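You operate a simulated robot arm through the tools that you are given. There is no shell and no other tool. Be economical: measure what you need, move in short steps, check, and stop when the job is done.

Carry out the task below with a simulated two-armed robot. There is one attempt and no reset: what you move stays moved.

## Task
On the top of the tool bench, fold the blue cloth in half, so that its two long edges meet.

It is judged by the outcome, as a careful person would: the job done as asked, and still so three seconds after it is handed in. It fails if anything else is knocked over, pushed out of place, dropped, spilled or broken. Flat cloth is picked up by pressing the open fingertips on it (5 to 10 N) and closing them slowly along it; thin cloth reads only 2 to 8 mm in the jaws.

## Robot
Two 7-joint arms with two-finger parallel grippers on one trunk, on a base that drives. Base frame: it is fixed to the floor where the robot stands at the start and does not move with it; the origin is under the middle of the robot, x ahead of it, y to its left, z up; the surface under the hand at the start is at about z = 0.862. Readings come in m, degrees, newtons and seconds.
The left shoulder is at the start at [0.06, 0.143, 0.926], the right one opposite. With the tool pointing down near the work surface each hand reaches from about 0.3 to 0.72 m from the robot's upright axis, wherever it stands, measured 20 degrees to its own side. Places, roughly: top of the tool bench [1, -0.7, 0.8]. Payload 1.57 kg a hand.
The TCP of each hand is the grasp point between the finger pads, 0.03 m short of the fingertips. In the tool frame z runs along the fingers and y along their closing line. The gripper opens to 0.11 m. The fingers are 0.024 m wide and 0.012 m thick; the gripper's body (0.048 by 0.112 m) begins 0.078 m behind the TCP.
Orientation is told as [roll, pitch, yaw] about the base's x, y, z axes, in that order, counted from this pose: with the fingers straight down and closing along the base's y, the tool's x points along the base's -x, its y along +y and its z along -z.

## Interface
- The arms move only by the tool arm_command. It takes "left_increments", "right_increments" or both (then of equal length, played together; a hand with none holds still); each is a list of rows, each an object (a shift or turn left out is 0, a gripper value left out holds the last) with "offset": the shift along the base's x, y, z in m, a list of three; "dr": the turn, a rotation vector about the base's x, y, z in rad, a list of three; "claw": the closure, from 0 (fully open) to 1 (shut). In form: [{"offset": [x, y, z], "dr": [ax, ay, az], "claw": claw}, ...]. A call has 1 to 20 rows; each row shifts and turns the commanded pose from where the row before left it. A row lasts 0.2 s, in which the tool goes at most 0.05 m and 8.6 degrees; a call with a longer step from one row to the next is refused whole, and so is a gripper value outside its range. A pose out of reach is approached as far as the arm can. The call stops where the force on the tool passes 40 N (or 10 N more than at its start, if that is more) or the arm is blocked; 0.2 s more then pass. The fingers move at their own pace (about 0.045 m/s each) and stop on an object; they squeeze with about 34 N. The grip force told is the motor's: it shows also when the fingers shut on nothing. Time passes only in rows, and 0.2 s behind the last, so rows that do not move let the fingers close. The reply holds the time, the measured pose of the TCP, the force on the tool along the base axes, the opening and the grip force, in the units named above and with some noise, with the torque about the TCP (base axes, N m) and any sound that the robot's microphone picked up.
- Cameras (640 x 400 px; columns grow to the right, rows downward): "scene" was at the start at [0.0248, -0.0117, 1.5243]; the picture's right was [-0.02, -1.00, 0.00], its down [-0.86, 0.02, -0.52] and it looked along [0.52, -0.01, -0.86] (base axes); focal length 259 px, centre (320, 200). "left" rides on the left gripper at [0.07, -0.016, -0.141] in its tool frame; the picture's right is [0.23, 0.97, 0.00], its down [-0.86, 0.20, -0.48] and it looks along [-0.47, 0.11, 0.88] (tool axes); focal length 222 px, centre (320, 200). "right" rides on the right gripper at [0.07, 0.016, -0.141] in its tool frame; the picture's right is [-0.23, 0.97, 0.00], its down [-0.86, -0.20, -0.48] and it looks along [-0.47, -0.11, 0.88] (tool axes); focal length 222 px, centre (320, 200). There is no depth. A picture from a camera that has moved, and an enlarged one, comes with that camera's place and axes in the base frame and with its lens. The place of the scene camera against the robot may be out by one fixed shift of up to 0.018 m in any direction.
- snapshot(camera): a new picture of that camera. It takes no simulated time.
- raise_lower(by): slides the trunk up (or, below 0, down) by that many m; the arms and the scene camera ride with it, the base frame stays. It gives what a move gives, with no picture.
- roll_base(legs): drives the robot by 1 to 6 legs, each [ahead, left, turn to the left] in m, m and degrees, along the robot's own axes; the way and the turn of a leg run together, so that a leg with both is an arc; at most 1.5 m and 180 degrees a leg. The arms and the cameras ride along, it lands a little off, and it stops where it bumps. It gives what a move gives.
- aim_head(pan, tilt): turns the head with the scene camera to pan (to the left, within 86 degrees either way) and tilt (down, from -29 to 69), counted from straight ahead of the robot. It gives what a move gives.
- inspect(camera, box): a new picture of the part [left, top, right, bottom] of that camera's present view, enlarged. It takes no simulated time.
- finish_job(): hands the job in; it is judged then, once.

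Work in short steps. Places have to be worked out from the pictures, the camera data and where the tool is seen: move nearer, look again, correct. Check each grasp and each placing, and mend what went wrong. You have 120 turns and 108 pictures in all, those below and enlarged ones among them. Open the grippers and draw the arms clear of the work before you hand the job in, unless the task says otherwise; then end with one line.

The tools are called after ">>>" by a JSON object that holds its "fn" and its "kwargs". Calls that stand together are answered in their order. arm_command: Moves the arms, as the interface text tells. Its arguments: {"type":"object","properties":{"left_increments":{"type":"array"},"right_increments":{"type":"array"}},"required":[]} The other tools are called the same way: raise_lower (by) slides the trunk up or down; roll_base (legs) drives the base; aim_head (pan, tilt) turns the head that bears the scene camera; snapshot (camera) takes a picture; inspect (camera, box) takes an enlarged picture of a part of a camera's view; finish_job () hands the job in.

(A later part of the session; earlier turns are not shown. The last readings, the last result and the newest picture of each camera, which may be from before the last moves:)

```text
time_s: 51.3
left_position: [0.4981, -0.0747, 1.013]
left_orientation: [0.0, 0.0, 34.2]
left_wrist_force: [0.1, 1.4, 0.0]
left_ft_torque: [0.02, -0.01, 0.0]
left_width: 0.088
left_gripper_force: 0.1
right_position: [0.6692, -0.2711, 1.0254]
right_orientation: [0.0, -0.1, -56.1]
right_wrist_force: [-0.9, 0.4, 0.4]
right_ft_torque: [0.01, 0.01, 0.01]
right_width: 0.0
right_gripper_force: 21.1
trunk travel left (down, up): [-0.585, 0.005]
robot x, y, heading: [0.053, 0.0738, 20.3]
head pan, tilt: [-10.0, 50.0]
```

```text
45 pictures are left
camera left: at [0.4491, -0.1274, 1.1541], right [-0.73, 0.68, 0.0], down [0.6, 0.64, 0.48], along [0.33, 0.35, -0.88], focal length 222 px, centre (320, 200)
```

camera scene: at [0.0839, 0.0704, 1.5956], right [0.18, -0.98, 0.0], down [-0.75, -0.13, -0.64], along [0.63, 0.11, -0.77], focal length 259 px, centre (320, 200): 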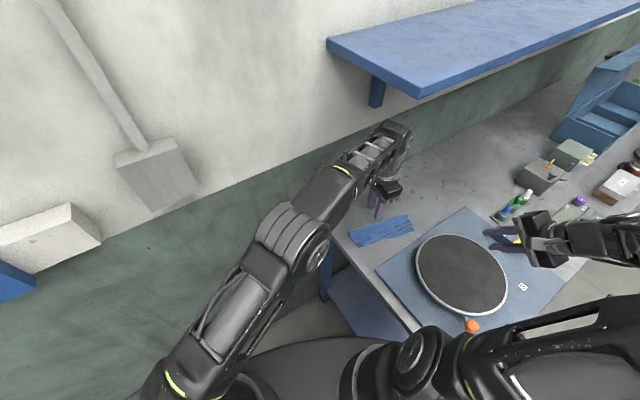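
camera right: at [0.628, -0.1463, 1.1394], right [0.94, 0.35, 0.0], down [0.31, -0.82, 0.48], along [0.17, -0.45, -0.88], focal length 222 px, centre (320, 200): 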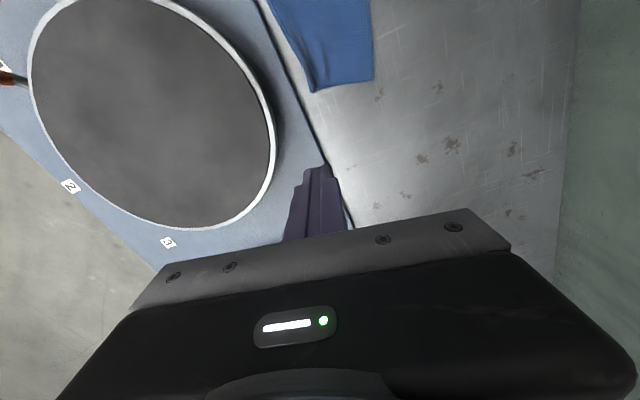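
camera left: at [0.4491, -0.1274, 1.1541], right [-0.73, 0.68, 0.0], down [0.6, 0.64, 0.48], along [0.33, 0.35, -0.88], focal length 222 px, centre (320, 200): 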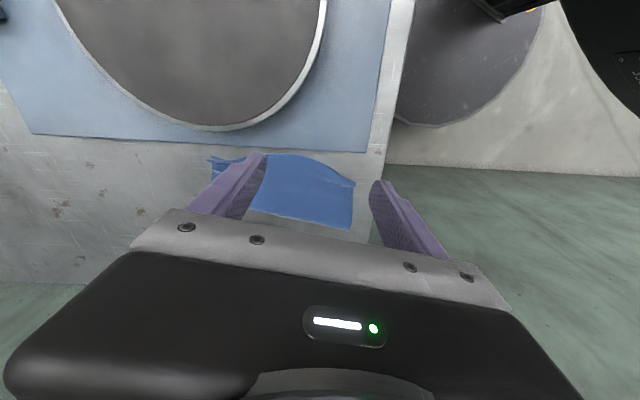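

>>> {"fn": "inspect", "kwargs": {"camera": "left", "box": [190, 120, 390, 245]}}

>>> {"fn": "inspect", "kwargs": {"camera": "scene", "box": [335, 203, 425, 259]}}

```text
3.20 times, centred on (290, 182) of left
camera zoom: at [0.4491, -0.1274, 1.1541], right [-0.73, 0.68, 0.0], down [0.6, 0.64, 0.48], along [0.33, 0.35, -0.88], focal length 711 px, centre (416, 256)
```

zoom: 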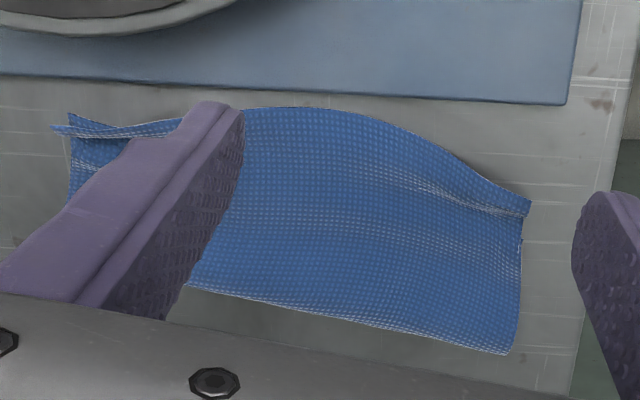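

```text
7.11 times, centred on (380, 231) of scene
camera zoom: at [0.0841, 0.0711, 1.5956], right [0.18, -0.98, 0.0], down [-0.75, -0.13, -0.64], along [0.63, 0.11, -0.77], focal length 1844 px, centre (-107, -20)
```

zoom: 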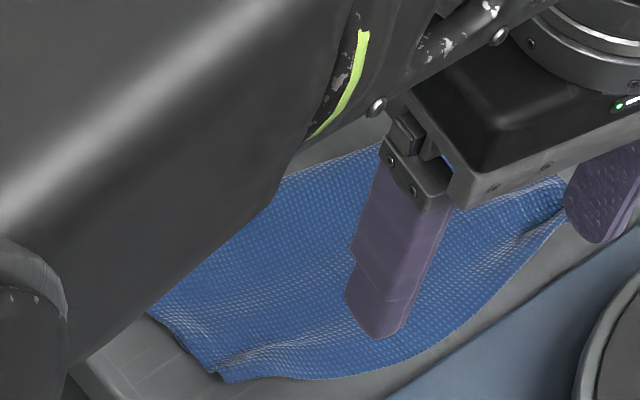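

The overhang in the middle lies on the bench; I estimate the top layer is about 0.10 and the bottom 0.06 wide. I'll press the two spread fingers on the overhang and drag the top layer back toward the wall; first I position the left hand low over it.

>>> {"fn": "arm_command", "kwargs": {"left_increments": [{"offset": [0.03, -0.003, -0.02], "dr": [0, 0, -0.042]}, {"offset": [0.03, -0.002, -0.03]}, {"offset": [0, 0, -0.035]}, {"offset": [0, 0, -0.03]}, {"offset": [0, 0, -0.006]}, {}]}}

>>> {"fn": "inspect", "kwargs": {"camera": "left", "box": [160, 100, 480, 280]}}

>>> {"fn": "inspect", "kwargs": {"camera": "scene", "box": [325, 193, 445, 268]}}

```text
time_s: 52.7
left_position: [0.5593, -0.0824, 0.8931]
left_orientation: [0.0, -0.1, 31.6]
left_wrist_force: [-0.2, -0.3, -0.4]
left_ft_torque: [0.04, -0.01, 0.04]
left_width: 0.0882
left_gripper_force: 0.0
right_position: [0.6699, -0.2716, 1.0268]
right_orientation: [0.1, -0.1, -56.1]
right_wrist_force: [0.2, 0.0, -0.4]
right_ft_torque: [0.0, 0.03, -0.01]
right_width: 0.0001
right_gripper_force: 21.2
trunk travel left (down, up): [-0.585, 0.005]
robot x, y, heading: [0.0488, 0.0795, 20.1]
head pan, tilt: [-10.0, 50.0]
```

```text
2.00 times, centred on (320, 190) of left
camera zoom: at [0.5082, -0.1318, 1.0331], right [-0.7, 0.71, 0.0], down [0.62, 0.62, 0.48], along [0.34, 0.34, -0.88], focal length 444 px, centre (320, 220)
```

zoom: 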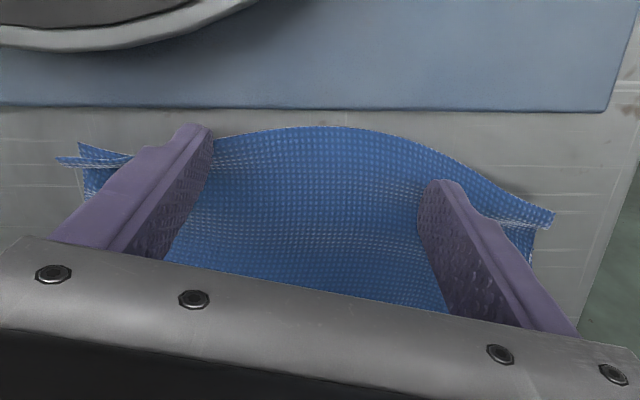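

```text
5.33 times, centred on (385, 230) of scene
camera zoom: at [0.0842, 0.0708, 1.5956], right [0.18, -0.98, 0.0], down [-0.75, -0.13, -0.64], along [0.63, 0.11, -0.77], focal length 1383 px, centre (-27, 37)
```

zoom: 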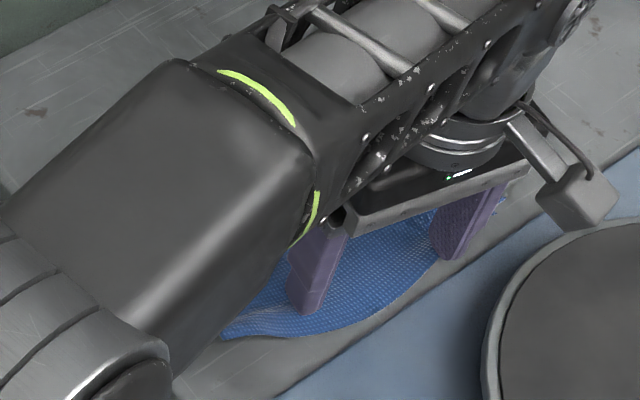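

The fingers cover the overhang on both sides of the bulge. I lower to light contact.

>>> {"fn": "arm_command", "kwargs": {"left_increments": [{"offset": [0.0034, 0.0021, -0.003]}, {"offset": [0, 0, -0.003]}, {"offset": [0, 0, -0.002]}, {"offset": [0, 0, -0.001]}, {"offset": [0, 0, -0.001]}, {}]}}

>>> {"fn": "arm_command", "kwargs": {"left_increments": [{"offset": [0, 0, -0.001]}, {}]}}

```text
time_s: 54.1
left_position: [0.563, -0.0773, 0.8824]
left_orientation: [-0.1, -0.2, 31.5]
left_wrist_force: [0.2, 0.4, 1.8]
left_ft_torque: [-0.02, -0.05, -0.03]
left_width: 0.0881
left_gripper_force: 0.6
right_position: [0.6691, -0.273, 1.0251]
right_orientation: [0.0, -0.2, -56.0]
right_wrist_force: [-0.2, 0.7, -0.5]
right_ft_torque: [-0.03, -0.02, 0.01]
right_width: 0.0004
right_gripper_force: 21.4
trunk travel left (down, up): [-0.585, 0.005]
robot x, y, heading: [0.0513, 0.0765, 20.1]
head pan, tilt: [-10.0, 50.0]
```

```text
time_s: 54.7
left_position: [0.5628, -0.0783, 0.8827]
left_orientation: [-0.2, -0.1, 31.6]
left_wrist_force: [0.4, 0.1, 5.8]
left_ft_torque: [-0.22, -0.24, 0.04]
left_width: 0.0877
left_gripper_force: 0.1
right_position: [0.6693, -0.2718, 1.0262]
right_orientation: [0.0, -0.2, -56.1]
right_wrist_force: [0.3, 0.0, -0.1]
right_ft_torque: [0.01, 0.01, -0.02]
right_width: 0.0001
right_gripper_force: 21.3
trunk travel left (down, up): [-0.585, 0.005]
robot x, y, heading: [0.0476, 0.0765, 20.1]
head pan, tilt: [-10.0, 50.0]
```

5.8 N, mostly on the right-end finger. I press half a millimetre more and drag the top layer 15 mm toward the wall.

>>> {"fn": "arm_command", "kwargs": {"left_increments": [{"offset": [0, 0, -0.0007]}, {"offset": [0.0025, 0.0016, 0]}, {"offset": [0.0025, 0.0016, 0]}, {"offset": [0.0025, 0.0016, 0]}, {"offset": [0.0025, 0.0016, 0]}, {"offset": [0.0025, 0.0016, 0]}, {}]}}

>>> {"fn": "inspect", "kwargs": {"camera": "left", "box": [160, 100, 480, 280]}}

```text
time_s: 56.3
left_position: [0.5745, -0.0705, 0.8822]
left_orientation: [-0.2, -0.2, 31.6]
left_wrist_force: [-3.0, -1.5, 17.8]
left_ft_torque: [-0.61, -0.43, -0.07]
left_width: 0.0886
left_gripper_force: 0.5
right_position: [0.6685, -0.2719, 1.0266]
right_orientation: [0.1, -0.2, -56.1]
right_wrist_force: [0.0, -0.5, 0.4]
right_ft_torque: [0.0, 0.0, 0.02]
right_width: 0.0
right_gripper_force: 21.1
trunk travel left (down, up): [-0.585, 0.005]
robot x, y, heading: [0.0461, 0.0768, 20.2]
head pan, tilt: [-10.0, 50.0]
```

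```text
2.00 times, centred on (320, 190) of left
camera zoom: at [0.5222, -0.1201, 1.0222], right [-0.7, 0.71, 0.0], down [0.62, 0.62, 0.48], along [0.34, 0.34, -0.88], focal length 444 px, centre (320, 220)
```

zoom: 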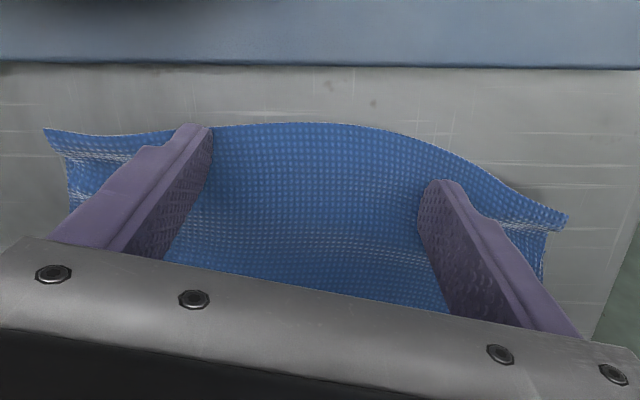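

The top moved with the fingers. I check the fold side with the right camera before continuing.

>>> {"fn": "inspect", "kwargs": {"camera": "right", "box": [240, 0, 440, 125]}}

>>> {"fn": "arm_command", "kwargs": {"left_increments": [{"offset": [0, 0, 0.001]}, {}], "right_increments": [{"offset": [0, 0.03, 0]}, {}]}}

>>> {"fn": "snapshot", "kwargs": {"camera": "right"}}

```text
3.20 times, centred on (340, 62) of right
camera zoom: at [0.6428, -0.2062, 1.1686], right [0.94, 0.35, 0.0], down [0.31, -0.82, 0.48], along [0.17, -0.45, -0.88], focal length 711 px, centre (256, 640)
```

zoom: 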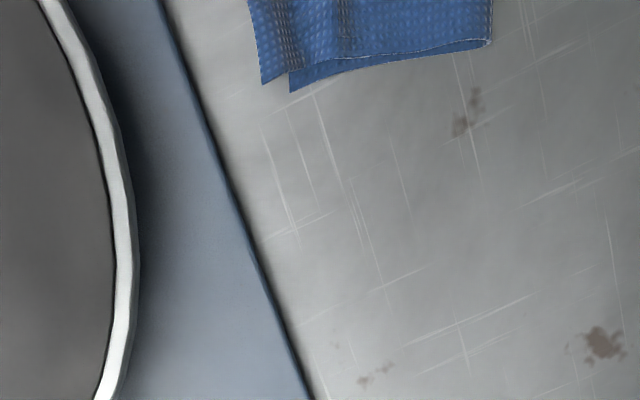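

```text
time_s: 56.9
left_position: [0.5745, -0.0683, 0.8818]
left_orientation: [0.1, -0.1, 31.6]
left_wrist_force: [0.1, 0.2, 11.0]
left_ft_torque: [-0.45, -0.35, 0.0]
left_width: 0.0879
left_gripper_force: 0.0
right_position: [0.6697, -0.2424, 1.0275]
right_orientation: [0.0, -0.1, -56.1]
right_wrist_force: [-0.4, 0.2, 0.6]
right_ft_torque: [0.0, 0.0, 0.03]
right_width: 0.0
right_gripper_force: 21.0
trunk travel left (down, up): [-0.585, 0.005]
robot x, y, heading: [0.0505, 0.0764, 20.0]
head pan, tilt: [-10.0, 50.0]
```

```text
38 pictures are left
camera right: at [0.6436, -0.1763, 1.1684], right [0.93, 0.35, 0.0], down [0.31, -0.82, 0.48], along [0.17, -0.45, -0.88], focal length 222 px, centre (320, 200)
```

right: 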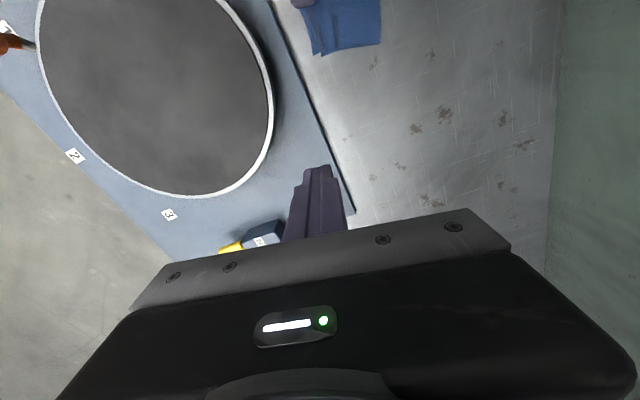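

The fold at the right end has rolled toward the wall while the lower corner stayed, which is just what is needed. The overhang is still about 1 cm there, so I drag 12 mm more, then lift and look.

>>> {"fn": "arm_command", "kwargs": {"left_increments": [{"offset": [0.0025, 0.0016, 0]}, {"offset": [0.0025, 0.0016, 0]}, {"offset": [0.0025, 0.0016, 0]}, {"offset": [0.0025, 0.0016, 0]}, {}, {"offset": [0, 0, 0.01]}, {"offset": [0, 0, 0.03]}, {"offset": [-0.01, -0.01, 0.04]}, {"offset": [-0.03, -0.03, 0.03]}, {"offset": [-0.03, -0.03, 0]}, {"offset": [-0.03, -0.01, 0]}, {}]}}

>>> {"fn": "inspect", "kwargs": {"camera": "scene", "box": [335, 193, 435, 256]}}

>>> {"fn": "inspect", "kwargs": {"camera": "left", "box": [160, 100, 480, 280]}}

```text
refused: row 9 steps farther than a row can; nothing moved
```

```text
6.35 times, centred on (385, 224) of scene
camera zoom: at [0.0828, 0.071, 1.5956], right [0.18, -0.98, 0.0], down [-0.75, -0.13, -0.64], along [0.63, 0.11, -0.77], focal length 1647 px, centre (-93, 44)
```

zoom: 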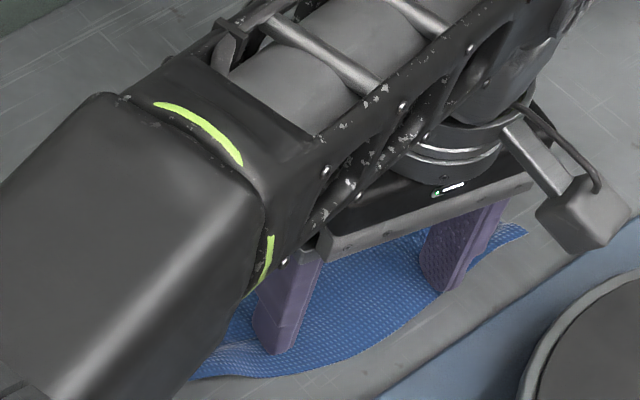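

```text
2.00 times, centred on (320, 190) of left
camera zoom: at [0.5233, -0.1198, 1.0223], right [-0.7, 0.71, 0.0], down [0.62, 0.62, 0.48], along [0.34, 0.34, -0.88], focal length 444 px, centre (320, 220)
```

zoom: 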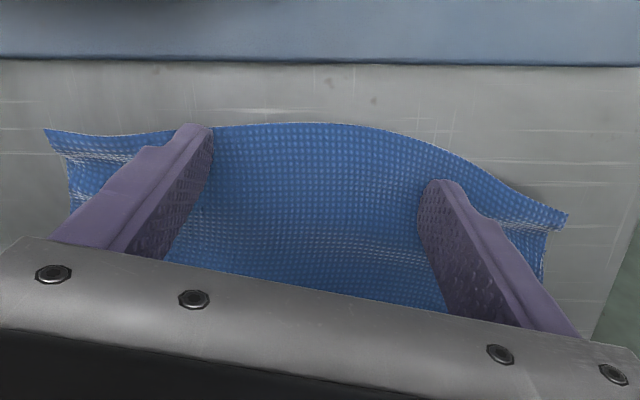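

That call was refused for one too-long row. I repeat it with shorter retreat steps.

>>> {"fn": "arm_command", "kwargs": {"left_increments": [{"offset": [0.0025, 0.0016, 0]}, {"offset": [0.0025, 0.0016, 0]}, {"offset": [0.0025, 0.0016, 0]}, {"offset": [0.0025, 0.0016, 0]}, {}, {"offset": [0, 0, 0.01]}, {"offset": [0, 0, 0.03]}, {"offset": [-0.01, -0.01, 0.04]}, {"offset": [-0.03, 0.02, 0.02]}, {"offset": [-0.03, 0.02, 0]}, {"offset": [-0.03, 0.02, 0]}, {"offset": [-0.03, 0.02, 0]}, {}]}}

>>> {"fn": "snapshot", "kwargs": {"camera": "scene"}}

```text
time_s: 59.7
left_position: [0.4519, 0.0149, 0.9701]
left_orientation: [-0.1, 0.0, 31.7]
left_wrist_force: [-0.3, -0.9, -0.1]
left_ft_torque: [0.0, 0.03, 0.0]
left_width: 0.0878
left_gripper_force: 0.1
left hand out of reach, approached as far as the arm can: row 7, 8
right_position: [0.67, -0.242, 1.0264]
right_orientation: [0.1, -0.1, -56.1]
right_wrist_force: [0.3, -0.4, -0.2]
right_ft_torque: [0.0, 0.0, 0.01]
right_width: 0.0
right_gripper_force: 21.6
trunk travel left (down, up): [-0.585, 0.005]
robot x, y, heading: [0.0501, 0.0764, 20.3]
head pan, tilt: [-10.0, 50.0]
```

```text
35 pictures are left
camera scene: at [0.0844, 0.0705, 1.5956], right [0.18, -0.98, 0.0], down [-0.75, -0.13, -0.64], along [0.63, 0.11, -0.77], focal length 259 px, centre (320, 200)
```

scene: 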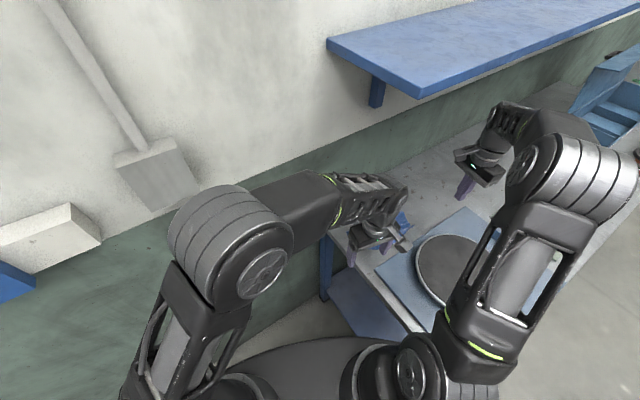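

The left arm still hides the cloth, so I draw it further back.

>>> {"fn": "arm_command", "kwargs": {"left_increments": [{"offset": [-0.03, 0.015, 0.01]}, {"offset": [-0.03, 0.015, 0.01]}, {"offset": [-0.03, 0.015, 0.01]}, {"offset": [-0.02, 0.015, 0.0]}, {}]}}

>>> {"fn": "inspect", "kwargs": {"camera": "scene", "box": [335, 193, 435, 256]}}

```text
time_s: 60.9
left_position: [0.3394, 0.0757, 0.9999]
left_orientation: [0.1, -0.1, 31.6]
left_wrist_force: [0.1, 0.0, 0.2]
left_ft_torque: [-0.01, -0.01, -0.01]
left_width: 0.0878
left_gripper_force: 0.1
right_position: [0.6699, -0.2431, 1.0251]
right_orientation: [0.0, -0.1, -56.2]
right_wrist_force: [0.2, -0.9, 0.1]
right_ft_torque: [0.02, -0.01, -0.02]
right_width: 0.0
right_gripper_force: 20.9
trunk travel left (down, up): [-0.585, 0.005]
robot x, y, heading: [0.0492, 0.0764, 20.3]
head pan, tilt: [-10.0, 50.0]
```

```text
6.35 times, centred on (385, 224) of scene
camera zoom: at [0.0842, 0.0707, 1.5956], right [0.18, -0.98, 0.0], down [-0.75, -0.13, -0.64], along [0.63, 0.11, -0.77], focal length 1647 px, centre (-93, 44)
```

zoom: 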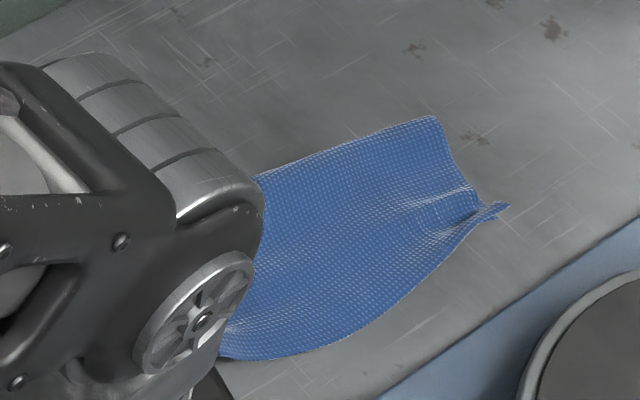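

I check the lower layer's position at the right end with the right camera.

>>> {"fn": "arm_command", "kwargs": {"right_increments": [{"offset": [0.01, 0.04, -0.01]}, {"offset": [0.01, 0.04, -0.01]}, {}]}}

>>> {"fn": "inspect", "kwargs": {"camera": "right", "box": [200, 0, 420, 160]}}

```text
time_s: 61.7
left_position: [0.3391, 0.0751, 1.0003]
left_orientation: [0.0, -0.1, 31.7]
left_wrist_force: [-0.6, 0.1, -1.1]
left_ft_torque: [0.01, -0.02, 0.03]
left_width: 0.0882
left_gripper_force: 0.1
right_position: [0.6909, -0.1624, 1.005]
right_orientation: [0.0, -0.2, -56.1]
right_wrist_force: [-0.2, 0.1, -0.2]
right_ft_torque: [-0.02, 0.02, 0.0]
right_width: 0.0
right_gripper_force: 21.2
trunk travel left (down, up): [-0.585, 0.005]
robot x, y, heading: [0.0509, 0.0779, 20.2]
head pan, tilt: [-10.0, 50.0]
```

```text
2.50 times, centred on (310, 80) of right
camera zoom: at [0.6651, -0.0964, 1.1459], right [0.94, 0.35, 0.0], down [0.31, -0.82, 0.48], along [0.17, -0.45, -0.88], focal length 555 px, centre (345, 500)
```

zoom: 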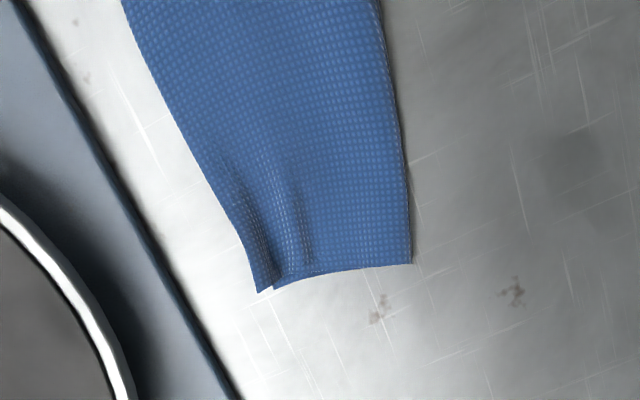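

The last drag mostly shifted the whole cloth, so the top must be lifted and laid back. This time I will pinch its edge with the jaws closing along the edge, so the hem can't flip; I bring both hands to yaw 32 over the quarter points.

>>> {"fn": "arm_command", "kwargs": {"left_increments": [{"offset": [0.0186, -0.0079, -0.0064], "claw": 0.69}, {"offset": [0.0186, -0.0079, -0.0064]}, {"offset": [0.0186, -0.0079, -0.0064]}, {"offset": [0.0186, -0.0079, -0.0064]}, {"offset": [0.0186, -0.0079, -0.0064]}, {"offset": [0.0186, -0.0079, -0.0064]}, {"offset": [0.0186, -0.0079, -0.0064]}, {"offset": [0.0186, -0.0079, -0.0064]}, {"offset": [0.0186, -0.0079, -0.0064]}, {"offset": [0.0186, -0.0079, -0.0064]}, {"offset": [0.0186, -0.0079, -0.0064]}, {}], "right_increments": [{"offset": [-0.006, 0.0032, -0.0068], "dr": [0, 0, 0.14], "claw": 0.69}, {"offset": [-0.006, 0.0032, -0.0068], "dr": [0, 0, 0.14]}, {"offset": [-0.006, 0.0032, -0.0068], "dr": [0, 0, 0.14]}, {"offset": [-0.006, 0.0032, -0.0068], "dr": [0, 0, 0.14]}, {"offset": [-0.006, 0.0032, -0.0068], "dr": [0, 0, 0.14]}, {"offset": [-0.006, 0.0032, -0.0068], "dr": [0, 0, 0.14]}, {"offset": [-0.006, 0.0032, -0.0068], "dr": [0, 0, 0.14]}, {"offset": [-0.006, 0.0032, -0.0068], "dr": [0, 0, 0.14]}, {"offset": [-0.006, 0.0032, -0.0068], "dr": [0, 0, 0.14]}, {"offset": [-0.006, 0.0032, -0.0068], "dr": [0, 0, 0.14]}, {"offset": [-0.006, 0.0032, -0.0068], "dr": [0, 0, 0.14]}, {}]}}

>>> {"fn": "inspect", "kwargs": {"camera": "left", "box": [160, 80, 480, 280]}}

>>> {"fn": "inspect", "kwargs": {"camera": "right", "box": [160, 80, 480, 280]}}

```text
time_s: 64.3
left_position: [0.5459, -0.0118, 0.9295]
left_orientation: [0.0, -0.1, 31.6]
left_wrist_force: [-0.1, 0.4, 0.1]
left_ft_torque: [0.03, -0.02, -0.02]
left_width: 0.0341
left_gripper_force: 0.1
right_position: [0.6239, -0.1269, 0.9315]
right_orientation: [0.0, -0.1, 32.2]
right_wrist_force: [-0.9, -0.6, 0.4]
right_ft_torque: [-0.01, 0.0, 0.04]
right_width: 0.0343
right_gripper_force: 0.1
trunk travel left (down, up): [-0.585, 0.005]
robot x, y, heading: [0.0469, 0.0817, 20.1]
head pan, tilt: [-10.0, 50.0]
```

```text
2.00 times, centred on (320, 180) of left
camera zoom: at [0.4943, -0.0637, 1.0708], right [-0.7, 0.71, 0.0], down [0.62, 0.62, 0.48], along [0.34, 0.34, -0.88], focal length 444 px, centre (320, 240)
```

zoom: 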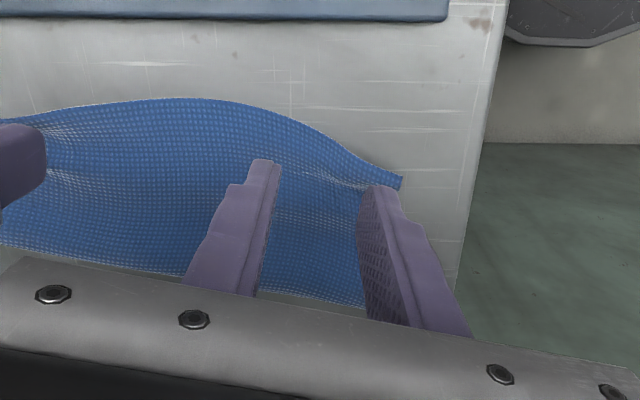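

```text
2.00 times, centred on (320, 180) of right
camera zoom: at [0.5555, -0.1512, 1.0732], right [-0.33, 0.94, 0.0], down [0.83, 0.29, 0.48], along [0.45, 0.16, -0.88], focal length 444 px, centre (320, 240)
```

zoom: 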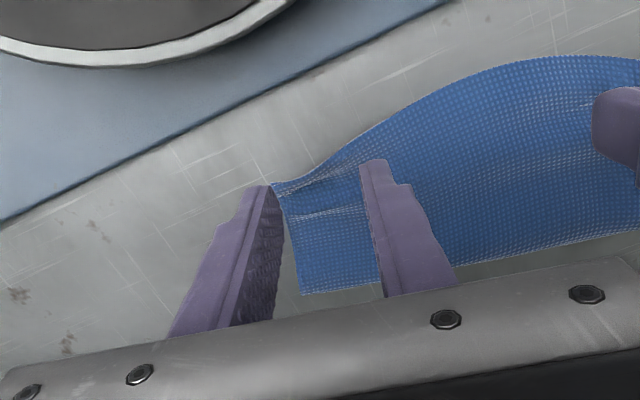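

With closing along the edge the two hands would be too close together. The overhang is mostly in the middle anyway, so I pinch there with the left hand alone and clear the right hand away.

>>> {"fn": "arm_command", "kwargs": {"right_increments": [{"offset": [0, 0, 0.04]}, {"offset": [0.005, -0.04, 0.02]}, {"offset": [0.005, -0.04, 0.02]}, {"offset": [0.005, -0.04, 0]}, {"offset": [0, -0.03, 0]}, {}], "left_increments": [{}, {"offset": [0, 0, 0]}, {"offset": [0.01, -0.02, -0.01]}, {"offset": [0.01, -0.02, -0.01]}, {"offset": [0.0115, -0.02, -0.01]}, {}]}}

>>> {"fn": "inspect", "kwargs": {"camera": "left", "box": [160, 80, 480, 280]}}

```text
time_s: 65.7
left_position: [0.5769, -0.0712, 0.8992]
left_orientation: [-0.2, -0.2, 31.6]
left_wrist_force: [-0.2, 0.2, 0.1]
left_ft_torque: [-0.03, -0.01, 0.0]
left_width: 0.0343
left_gripper_force: 0.0
right_position: [0.6385, -0.2766, 1.0127]
right_orientation: [0.1, -0.1, 32.3]
right_wrist_force: [-0.2, -0.1, 1.1]
right_ft_torque: [0.01, -0.03, 0.0]
right_width: 0.0342
right_gripper_force: 0.0
trunk travel left (down, up): [-0.585, 0.005]
robot x, y, heading: [0.0519, 0.0769, 20.4]
head pan, tilt: [-10.0, 50.0]
```

```text
2.00 times, centred on (320, 180) of left
camera zoom: at [0.5245, -0.1229, 1.0405], right [-0.7, 0.71, 0.0], down [0.62, 0.62, 0.48], along [0.34, 0.34, -0.88], focal length 444 px, centre (320, 240)
```

zoom: 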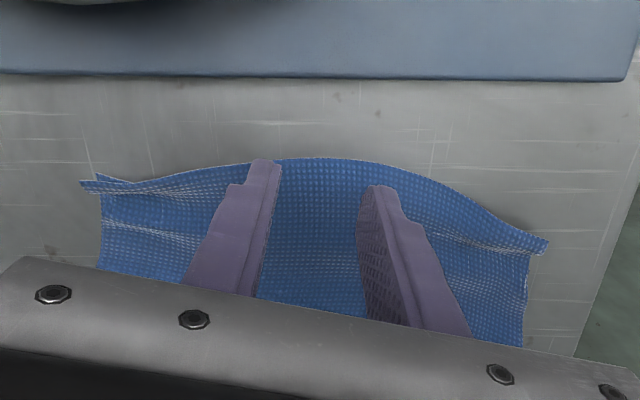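

The jaw straddles the middle of the top edge, about 11 mm in. I lower to contact.

>>> {"fn": "arm_command", "kwargs": {"left_increments": [{"offset": [0, 0, -0.006]}, {"offset": [0, 0, -0.005]}, {"offset": [0, 0, -0.004]}, {"offset": [0, 0, -0.001]}, {"offset": [0, 0, -0.001]}, {}]}}

>>> {"fn": "arm_command", "kwargs": {"left_increments": [{"offset": [0, 0, -0.001]}, {}]}}

```text
time_s: 67.1
left_position: [0.5757, -0.0736, 0.8831]
left_orientation: [-0.1, -0.2, 31.6]
left_wrist_force: [-0.1, -0.7, 0.0]
left_ft_torque: [0.0, -0.02, 0.0]
left_width: 0.0342
left_gripper_force: 0.1
right_position: [0.6388, -0.2765, 1.0136]
right_orientation: [0.0, -0.1, 32.1]
right_wrist_force: [-0.5, -0.7, 0.5]
right_ft_torque: [-0.01, 0.0, 0.01]
right_width: 0.034
right_gripper_force: 0.1
trunk travel left (down, up): [-0.585, 0.005]
robot x, y, heading: [0.0532, 0.0788, 20.1]
head pan, tilt: [-10.0, 50.0]
```

```text
time_s: 67.7
left_position: [0.5761, -0.0727, 0.8819]
left_orientation: [0.0, -0.2, 31.6]
left_wrist_force: [0.4, 0.7, 1.3]
left_ft_torque: [0.02, -0.01, 0.01]
left_width: 0.034
left_gripper_force: 0.0
right_position: [0.6388, -0.2759, 1.0136]
right_orientation: [0.0, -0.1, 32.0]
right_wrist_force: [-0.2, -1.0, -0.3]
right_ft_torque: [0.01, 0.01, -0.01]
right_width: 0.0342
right_gripper_force: 0.1
trunk travel left (down, up): [-0.585, 0.005]
robot x, y, heading: [0.0524, 0.079, 20.0]
head pan, tilt: [-10.0, 50.0]
```

Contact is just beginning (1.3 N). I press about 1 mm more, then close slowly.

>>> {"fn": "arm_command", "kwargs": {"left_increments": [{"offset": [0, 0, -0.0012]}, {}, {"claw": 0.71}, {"claw": 0.73}, {"claw": 0.75}, {"claw": 0.77}, {"claw": 0.79}, {"claw": 0.81}, {"claw": 0.83}, {"claw": 0.85}, {"claw": 0.87}, {"claw": 0.89}, {"claw": 0.91}, {"claw": 0.93}, {"claw": 0.95}, {"claw": 0.97}, {"claw": 1.0}, {"claw": 1.0}, {"claw": 1.0}]}}

>>> {"fn": "inspect", "kwargs": {"camera": "left", "box": [160, 80, 480, 280]}}

```text
time_s: 71.7
left_position: [0.5773, -0.0718, 0.8816]
left_orientation: [-0.1, -0.2, 31.6]
left_wrist_force: [-0.4, -0.1, 20.3]
left_ft_torque: [-0.02, 0.0, 0.0]
left_width: 0.0036
left_gripper_force: 24.9
right_position: [0.6377, -0.277, 1.0143]
right_orientation: [0.2, -0.1, 32.2]
right_wrist_force: [-1.1, -0.1, 0.1]
right_ft_torque: [0.02, 0.02, -0.03]
right_width: 0.0339
right_gripper_force: 0.1
trunk travel left (down, up): [-0.585, 0.005]
robot x, y, heading: [0.047, 0.0763, 20.1]
head pan, tilt: [-10.0, 50.0]
```

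```text
2.00 times, centred on (320, 180) of left
camera zoom: at [0.524, -0.1236, 1.0221], right [-0.7, 0.71, 0.0], down [0.62, 0.62, 0.48], along [0.34, 0.34, -0.88], focal length 444 px, centre (320, 240)
```

zoom: 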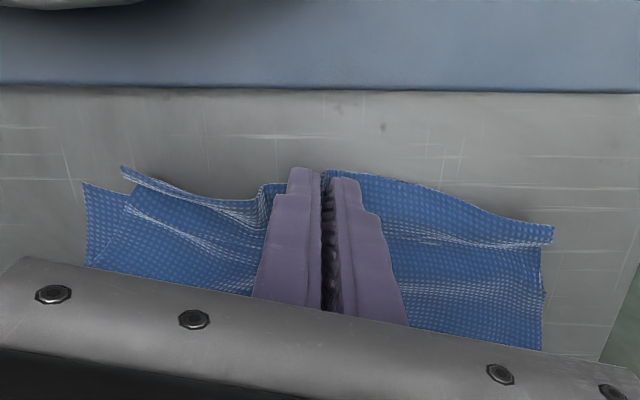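

The jaw holds the top layer only (3.6 mm). I lift it about 5 cm, carry it 3 cm back toward the wall, and lower most of the way.

>>> {"fn": "arm_command", "kwargs": {"left_increments": [{"offset": [0, 0, 0.01]}, {"offset": [0, 0, 0.01]}, {"offset": [0.0025, 0.0016, 0.008]}, {"offset": [0.0025, 0.0016, 0.008]}, {"offset": [0.0025, 0.0016, 0.008]}, {"offset": [0.0025, 0.0016, 0.008]}, {"offset": [0.004, 0.0025, 0]}, {"offset": [0.004, 0.0025, 0]}, {"offset": [0.004, 0.0025, 0]}, {"offset": [0.004, 0.0025, 0]}, {"offset": [0, 0, -0.008]}, {"offset": [0, 0, -0.008]}, {"offset": [0, 0, -0.008]}, {"offset": [0, 0, -0.008]}, {}]}}

>>> {"fn": "inspect", "kwargs": {"camera": "left", "box": [120, 60, 480, 280]}}

```text
time_s: 74.9
left_position: [0.5875, -0.0473, 0.8973]
left_orientation: [0.0, -0.1, 31.6]
left_wrist_force: [0.5, -0.6, 0.2]
left_ft_torque: [0.0, -0.02, -0.03]
left_width: 0.0025
left_gripper_force: 23.9
left hand out of reach, approached as far as the arm can: row 4, 6, 8, 10
right_position: [0.6381, -0.276, 1.0135]
right_orientation: [0.0, 0.0, 32.1]
right_wrist_force: [0.7, -0.5, -0.2]
right_ft_torque: [-0.02, -0.01, -0.04]
right_width: 0.0342
right_gripper_force: 0.1
trunk travel left (down, up): [-0.585, 0.005]
robot x, y, heading: [0.0514, 0.0762, 19.9]
head pan, tilt: [-10.0, 50.0]
```

```text
1.78 times, centred on (300, 170) of left
camera zoom: at [0.5363, -0.0977, 1.0376], right [-0.7, 0.71, 0.0], down [0.62, 0.62, 0.48], along [0.34, 0.34, -0.88], focal length 395 px, centre (356, 253)
```

zoom: 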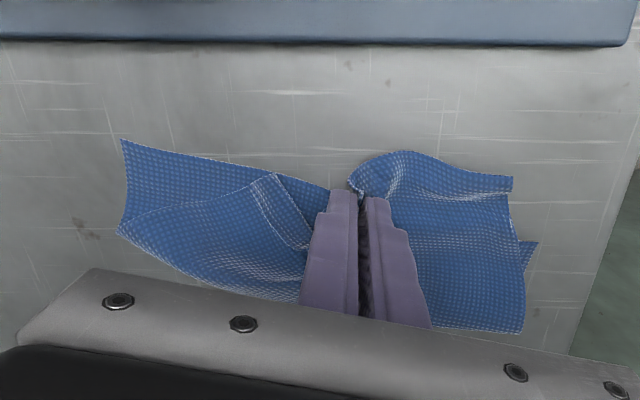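

The middle of the top edge is now about above the lower edge, though the right top corner has swung inward. I set the middle down and release; the corners will be arranged one at a time.

>>> {"fn": "arm_command", "kwargs": {"left_increments": [{"offset": [0.003, -0.004, -0.006]}, {"offset": [0, 0, -0.004]}, {"offset": [0, 0, -0.002]}, {}, {"claw": 0.95}, {"claw": 0.9}, {"claw": 0.85}, {"claw": 0.8}, {}, {"offset": [0, 0, 0.01]}, {"offset": [0, 0, 0.02]}, {"offset": [0, 0, 0.03]}, {"offset": [-0.02, 0.02, 0.03]}, {"offset": [-0.04, 0.02, 0]}, {"offset": [-0.04, 0.02, 0]}, {"offset": [-0.04, 0.02, 0]}, {"offset": [-0.04, 0.02, 0]}, {"offset": [-0.04, 0.02, 0]}, {}]}}

>>> {"fn": "inspect", "kwargs": {"camera": "scene", "box": [315, 183, 435, 258]}}

```text
time_s: 78.9
left_position: [0.364, 0.0719, 0.9773]
left_orientation: [0.0, 0.0, 31.6]
left_wrist_force: [0.2, 0.7, -0.6]
left_ft_torque: [0.01, 0.02, 0.03]
left_width: 0.0221
left_gripper_force: 0.1
left hand out of reach, approached as far as the arm can: row 11, 12
right_position: [0.6394, -0.2755, 1.0143]
right_orientation: [-0.1, -0.1, 32.1]
right_wrist_force: [0.4, 0.3, 0.2]
right_ft_torque: [0.04, 0.02, 0.02]
right_width: 0.0341
right_gripper_force: 0.2
trunk travel left (down, up): [-0.585, 0.005]
robot x, y, heading: [0.0514, 0.0758, 19.9]
head pan, tilt: [-10.0, 50.0]
```

```text
5.33 times, centred on (375, 220) of scene
camera zoom: at [0.0848, 0.0704, 1.5956], right [0.18, -0.98, 0.0], down [-0.75, -0.13, -0.64], along [0.63, 0.11, -0.77], focal length 1383 px, centre (27, 91)
```

zoom: 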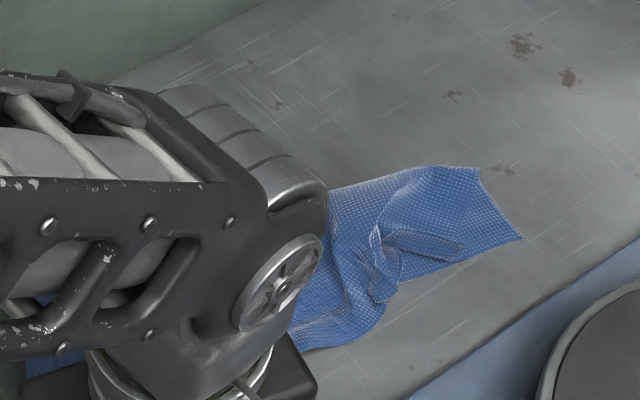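

I swing the left hand away to the left for a full view.

>>> {"fn": "arm_command", "kwargs": {"left_increments": [{"offset": [0.0, 0.035, 0.01]}, {"offset": [0.0, 0.035, 0.01]}, {"offset": [0.0, 0.035, 0]}, {"offset": [0.0, 0.035, 0]}, {}]}}

>>> {"fn": "inspect", "kwargs": {"camera": "scene", "box": [325, 195, 425, 258]}}

```text
time_s: 80.1
left_position: [0.3639, 0.2124, 0.997]
left_orientation: [0.0, -0.1, 31.6]
left_wrist_force: [0.5, 0.0, 0.4]
left_ft_torque: [0.01, -0.03, -0.03]
left_width: 0.0222
left_gripper_force: 0.1
right_position: [0.6382, -0.2769, 1.0139]
right_orientation: [0.0, -0.1, 32.1]
right_wrist_force: [0.3, -0.1, 0.6]
right_ft_torque: [0.03, 0.0, -0.01]
right_width: 0.0344
right_gripper_force: 0.1
trunk travel left (down, up): [-0.585, 0.005]
robot x, y, heading: [0.0494, 0.081, 20.2]
head pan, tilt: [-10.0, 50.0]
```

```text
6.35 times, centred on (375, 226) of scene
camera zoom: at [0.0842, 0.0704, 1.5956], right [0.18, -0.98, 0.0], down [-0.75, -0.13, -0.64], along [0.63, 0.11, -0.77], focal length 1647 px, centre (-29, 32)
```

zoom: 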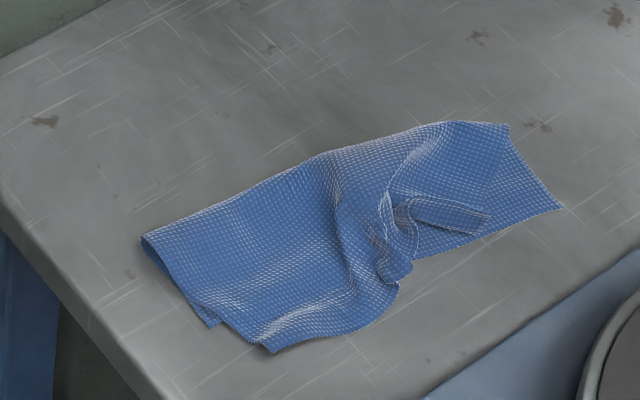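

The right half of the top layer is now skewed with corner A turned inward. I take a close look at it with the right camera.

>>> {"fn": "arm_command", "kwargs": {"right_increments": [{"offset": [0.0, 0.035, 0]}, {"offset": [0.0, 0.035, 0]}, {"offset": [0.0, 0.01, 0]}, {}]}}

>>> {"fn": "inspect", "kwargs": {"camera": "right", "box": [240, 40, 600, 265]}}

```text
time_s: 81.1
left_position: [0.3641, 0.2121, 0.9987]
left_orientation: [0.0, -0.1, 31.6]
left_wrist_force: [0.0, 0.6, -0.7]
left_ft_torque: [-0.03, -0.02, 0.01]
left_width: 0.022
left_gripper_force: 0.1
right_position: [0.6388, -0.1955, 1.0125]
right_orientation: [0.0, -0.1, 32.1]
right_wrist_force: [-0.2, 0.0, -0.5]
right_ft_torque: [-0.01, 0.01, -0.02]
right_width: 0.0346
right_gripper_force: 0.1
trunk travel left (down, up): [-0.585, 0.005]
robot x, y, heading: [0.0513, 0.0732, 20.0]
head pan, tilt: [-10.0, 50.0]
```

```text
1.78 times, centred on (420, 152) of right
camera zoom: at [0.5696, -0.2204, 1.1538], right [-0.33, 0.95, 0.0], down [0.83, 0.29, 0.48], along [0.45, 0.16, -0.88], focal length 395 px, centre (142, 284)
```

zoom: 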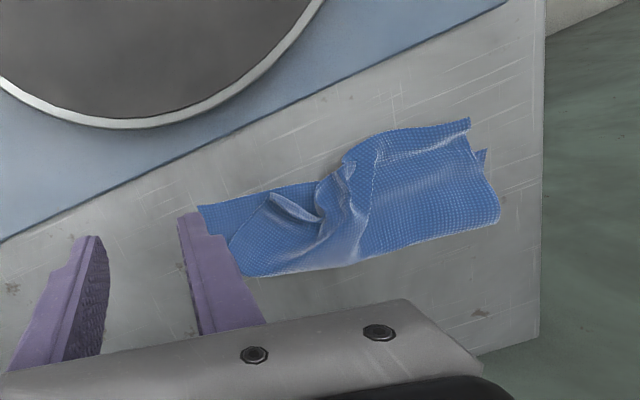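

Corner A of the top lies about 5.5 cm from B, on top of the lower layer. I'll pinch the top right beside A with the right hand, lift it and carry it out to B; first I hover there.

>>> {"fn": "arm_command", "kwargs": {"right_increments": [{"offset": [-0.006, 0.037, -0.01], "claw": 0.764}, {"offset": [-0.006, 0.037, -0.02]}, {"offset": [-0.005, 0.0365, -0.02]}, {"offset": [0, 0, -0.03]}, {"offset": [0, 0, -0.03]}, {}]}}

>>> {"fn": "inspect", "kwargs": {"camera": "right", "box": [160, 80, 480, 280]}}

```text
time_s: 82.5
left_position: [0.365, 0.2128, 0.998]
left_orientation: [-0.1, -0.1, 31.5]
left_wrist_force: [0.1, 0.2, -0.1]
left_ft_torque: [0.0, -0.02, 0.05]
left_width: 0.0217
left_gripper_force: 0.0
right_position: [0.6187, -0.0862, 0.9005]
right_orientation: [0.0, -0.1, 32.1]
right_wrist_force: [0.3, -0.4, 0.0]
right_ft_torque: [0.02, 0.01, 0.0]
right_width: 0.026
right_gripper_force: 0.0
trunk travel left (down, up): [-0.585, 0.005]
robot x, y, heading: [0.0516, 0.0811, 19.9]
head pan, tilt: [-10.0, 50.0]
```

```text
2.00 times, centred on (320, 180) of right
camera zoom: at [0.5518, -0.1107, 1.0425], right [-0.33, 0.95, 0.0], down [0.83, 0.29, 0.48], along [0.45, 0.16, -0.88], focal length 444 px, centre (320, 240)
```

zoom: 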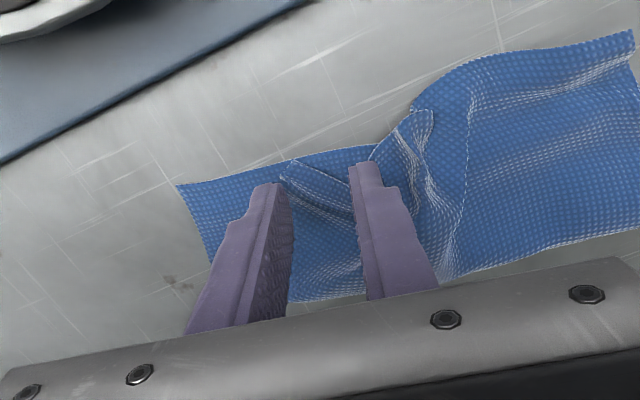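

The right fingers straddle the hem strip beside corner A. I lower to a light contact.

>>> {"fn": "arm_command", "kwargs": {"right_increments": [{"offset": [0, 0, -0.006]}, {"offset": [0, 0, -0.004]}, {"offset": [0, 0, -0.003]}, {"offset": [0, 0, -0.001]}, {}]}}

>>> {"fn": "arm_command", "kwargs": {"right_increments": [{"offset": [0, 0, -0.001]}, {"offset": [0, 0, -0.001]}, {}]}}

```text
time_s: 83.7
left_position: [0.3645, 0.2121, 0.9988]
left_orientation: [0.0, -0.1, 31.6]
left_wrist_force: [0.4, -0.7, -0.1]
left_ft_torque: [-0.01, -0.01, -0.02]
left_width: 0.022
left_gripper_force: 0.0
right_position: [0.6205, -0.0857, 0.8877]
right_orientation: [0.0, -0.2, 32.1]
right_wrist_force: [1.3, -0.7, 0.4]
right_ft_torque: [0.06, -0.02, 0.03]
right_width: 0.0263
right_gripper_force: 0.3
trunk travel left (down, up): [-0.585, 0.005]
robot x, y, heading: [0.0476, 0.078, 20.2]
head pan, tilt: [-10.0, 50.0]
```

```text
time_s: 84.5
left_position: [0.3645, 0.2117, 0.9984]
left_orientation: [0.0, -0.1, 31.7]
left_wrist_force: [-0.1, 0.2, 0.0]
left_ft_torque: [0.0, 0.02, 0.02]
left_width: 0.0219
left_gripper_force: 0.1
right_position: [0.6211, -0.0857, 0.8863]
right_orientation: [0.0, -0.1, 32.1]
right_wrist_force: [-0.1, -0.2, 0.1]
right_ft_torque: [-0.02, 0.04, -0.05]
right_width: 0.0257
right_gripper_force: 0.0
trunk travel left (down, up): [-0.585, 0.005]
robot x, y, heading: [0.0473, 0.076, 19.9]
head pan, tilt: [-10.0, 50.0]
```

>>> {"fn": "arm_command", "kwargs": {"right_increments": [{"offset": [0, 0, -0.001]}, {"offset": [0, 0, -0.001]}, {}]}}

```text
time_s: 85.3
left_position: [0.364, 0.2116, 0.9983]
left_orientation: [0.0, -0.2, 31.7]
left_wrist_force: [-0.2, 0.4, 0.0]
left_ft_torque: [0.03, 0.0, 0.0]
left_width: 0.0221
left_gripper_force: 0.0
right_position: [0.6217, -0.0862, 0.8842]
right_orientation: [0.1, -0.1, 32.2]
right_wrist_force: [0.0, 0.9, 2.2]
right_ft_torque: [0.07, -0.01, 0.03]
right_width: 0.0262
right_gripper_force: 0.3
trunk travel left (down, up): [-0.585, 0.005]
robot x, y, heading: [0.0481, 0.0807, 19.9]
head pan, tilt: [-10.0, 50.0]
```

Contact is at 2 N, light enough to spare the lower layer. I press slightly more, close slowly, then lift 2 cm and look.

>>> {"fn": "arm_command", "kwargs": {"right_increments": [{"offset": [0, 0, -0.0005]}, {"claw": 0.78}, {"claw": 0.8}, {"claw": 0.82}, {"claw": 0.84}, {"claw": 0.86}, {"claw": 0.88}, {"claw": 0.9}, {"claw": 0.92}, {"claw": 0.94}, {"claw": 0.96}, {"claw": 1.0}, {"claw": 1.0}, {"claw": 1.0}, {"offset": [0, 0, 0.006]}, {"offset": [0, 0, 0.007]}, {"offset": [0, 0, 0.007]}, {}]}}

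>>> {"fn": "inspect", "kwargs": {"camera": "right", "box": [160, 80, 480, 280]}}

```text
time_s: 89.1
left_position: [0.3644, 0.212, 0.9975]
left_orientation: [0.0, -0.1, 31.6]
left_wrist_force: [0.4, 0.4, -0.3]
left_ft_torque: [0.03, 0.01, -0.01]
left_width: 0.022
left_gripper_force: 0.1
right_position: [0.6199, -0.0854, 0.9028]
right_orientation: [0.1, -0.1, 32.2]
right_wrist_force: [-0.1, -0.4, 0.8]
right_ft_torque: [-0.01, 0.03, 0.04]
right_width: 0.0026
right_gripper_force: 23.7
trunk travel left (down, up): [-0.585, 0.005]
robot x, y, heading: [0.0467, 0.0792, 20.0]
head pan, tilt: [-10.0, 50.0]
```

```text
2.00 times, centred on (320, 180) of right
camera zoom: at [0.5527, -0.11, 1.0449], right [-0.33, 0.95, 0.0], down [0.83, 0.29, 0.48], along [0.45, 0.16, -0.88], focal length 444 px, centre (320, 240)
```

zoom: 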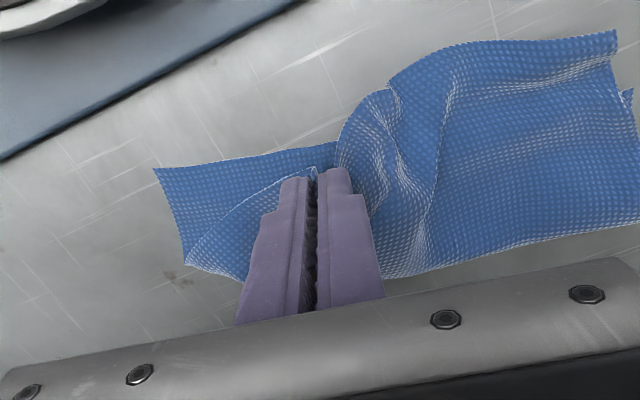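

Only the top layer is held; the lower one lies flat. I lift to about 4 cm, carry the corner 4.5 cm outward along the edge, and lower to just above the lower layer.

>>> {"fn": "arm_command", "kwargs": {"right_increments": [{"offset": [0, 0, 0.01]}, {"offset": [0, 0, 0.01]}, {"offset": [0.004, -0.0065, 0]}, {"offset": [0.004, -0.0065, 0]}, {"offset": [0.004, -0.0065, 0]}, {"offset": [0.004, -0.0065, 0]}, {"offset": [0.004, -0.0065, 0]}, {"offset": [0.004, -0.0065, 0]}, {"offset": [0, 0, -0.01]}, {"offset": [0, 0, -0.01]}, {"offset": [0, 0, -0.008]}, {}]}}

>>> {"fn": "inspect", "kwargs": {"camera": "right", "box": [160, 80, 480, 280]}}

>>> {"fn": "inspect", "kwargs": {"camera": "scene", "box": [325, 190, 435, 259]}}

```text
time_s: 91.7
left_position: [0.3652, 0.2125, 0.9976]
left_orientation: [0.0, -0.1, 31.7]
left_wrist_force: [-0.2, -0.1, 0.1]
left_ft_torque: [-0.02, -0.01, -0.02]
left_width: 0.0221
left_gripper_force: 0.0
right_position: [0.6452, -0.1251, 0.8935]
right_orientation: [0.1, -0.1, 32.2]
right_wrist_force: [-0.3, -0.3, 0.0]
right_ft_torque: [0.01, -0.01, -0.01]
right_width: 0.0028
right_gripper_force: 24.3
trunk travel left (down, up): [-0.585, 0.005]
robot x, y, heading: [0.0479, 0.0776, 19.9]
head pan, tilt: [-10.0, 50.0]
```

```text
2.00 times, centred on (320, 180) of right
camera zoom: at [0.577, -0.1495, 1.0361], right [-0.33, 0.95, 0.0], down [0.83, 0.29, 0.48], along [0.45, 0.16, -0.88], focal length 444 px, centre (320, 240)
```

zoom: 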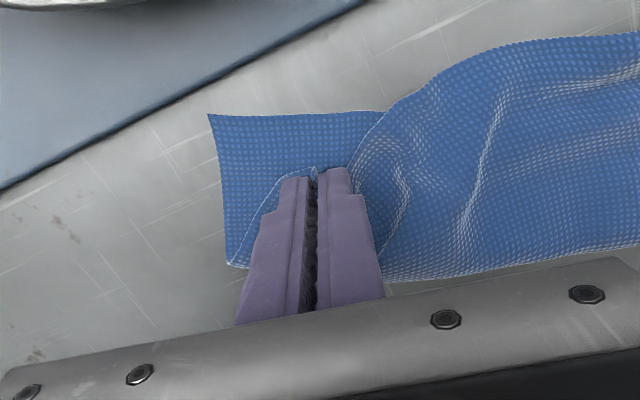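

```text
5.80 times, centred on (380, 224) of scene
camera zoom: at [0.0839, 0.071, 1.5956], right [0.18, -0.98, 0.0], down [-0.75, -0.13, -0.64], along [0.63, 0.11, -0.77], focal length 1504 px, centre (-28, 58)
```

zoom: 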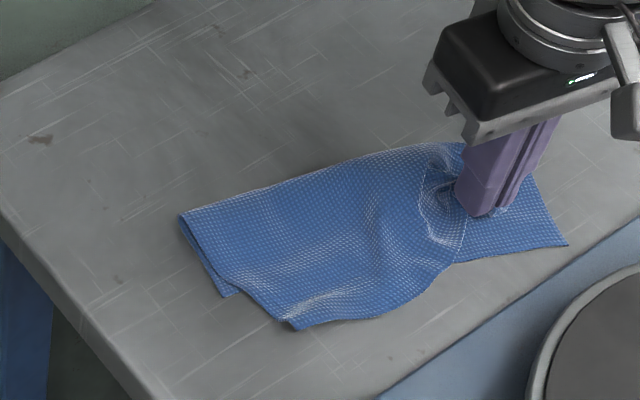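

The right end of the lower layer looks straight, with B now near (0.630,-0.179) and the top corner about 4 cm short of it. I lift slightly, carry the corner the rest of the way to B, and lower.

>>> {"fn": "arm_command", "kwargs": {"right_increments": [{"offset": [0, 0, 0.012]}, {"offset": [-0.002, -0.0096, 0.003]}, {"offset": [-0.002, -0.0096, 0]}, {"offset": [-0.002, -0.0096, 0]}, {"offset": [-0.002, -0.0097, 0]}, {"offset": [0, 0, -0.008]}, {"offset": [0, 0, -0.008]}, {"offset": [0, 0, -0.004]}, {"offset": [0, 0, -0.002]}, {}]}}

>>> {"fn": "inspect", "kwargs": {"camera": "right", "box": [160, 80, 480, 280]}}

```text
time_s: 93.9
left_position: [0.364, 0.2129, 0.9987]
left_orientation: [0.0, -0.1, 31.6]
left_wrist_force: [-0.9, -0.4, 0.3]
left_ft_torque: [0.0, -0.01, 0.01]
left_width: 0.0223
left_gripper_force: 0.0
right_position: [0.6364, -0.1645, 0.8877]
right_orientation: [0.0, -0.2, 32.1]
right_wrist_force: [-0.3, -0.4, 1.8]
right_ft_torque: [-0.02, 0.01, 0.0]
right_width: 0.0027
right_gripper_force: 24.2
trunk travel left (down, up): [-0.585, 0.005]
robot x, y, heading: [0.0495, 0.0813, 20.0]
head pan, tilt: [-10.0, 50.0]
```

```text
2.00 times, centred on (320, 180) of right
camera zoom: at [0.5693, -0.1887, 1.029], right [-0.33, 0.95, 0.0], down [0.83, 0.29, 0.48], along [0.45, 0.16, -0.88], focal length 444 px, centre (320, 240)
```

zoom: 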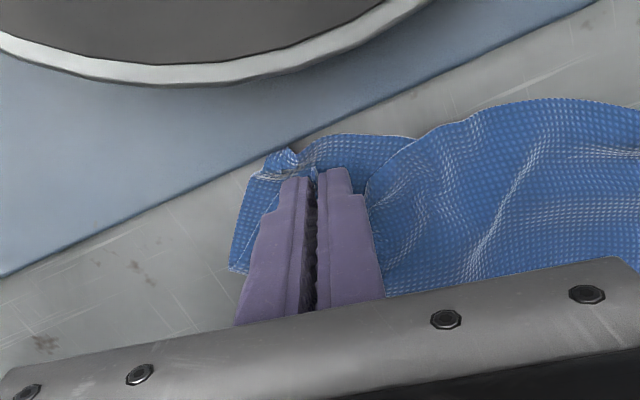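

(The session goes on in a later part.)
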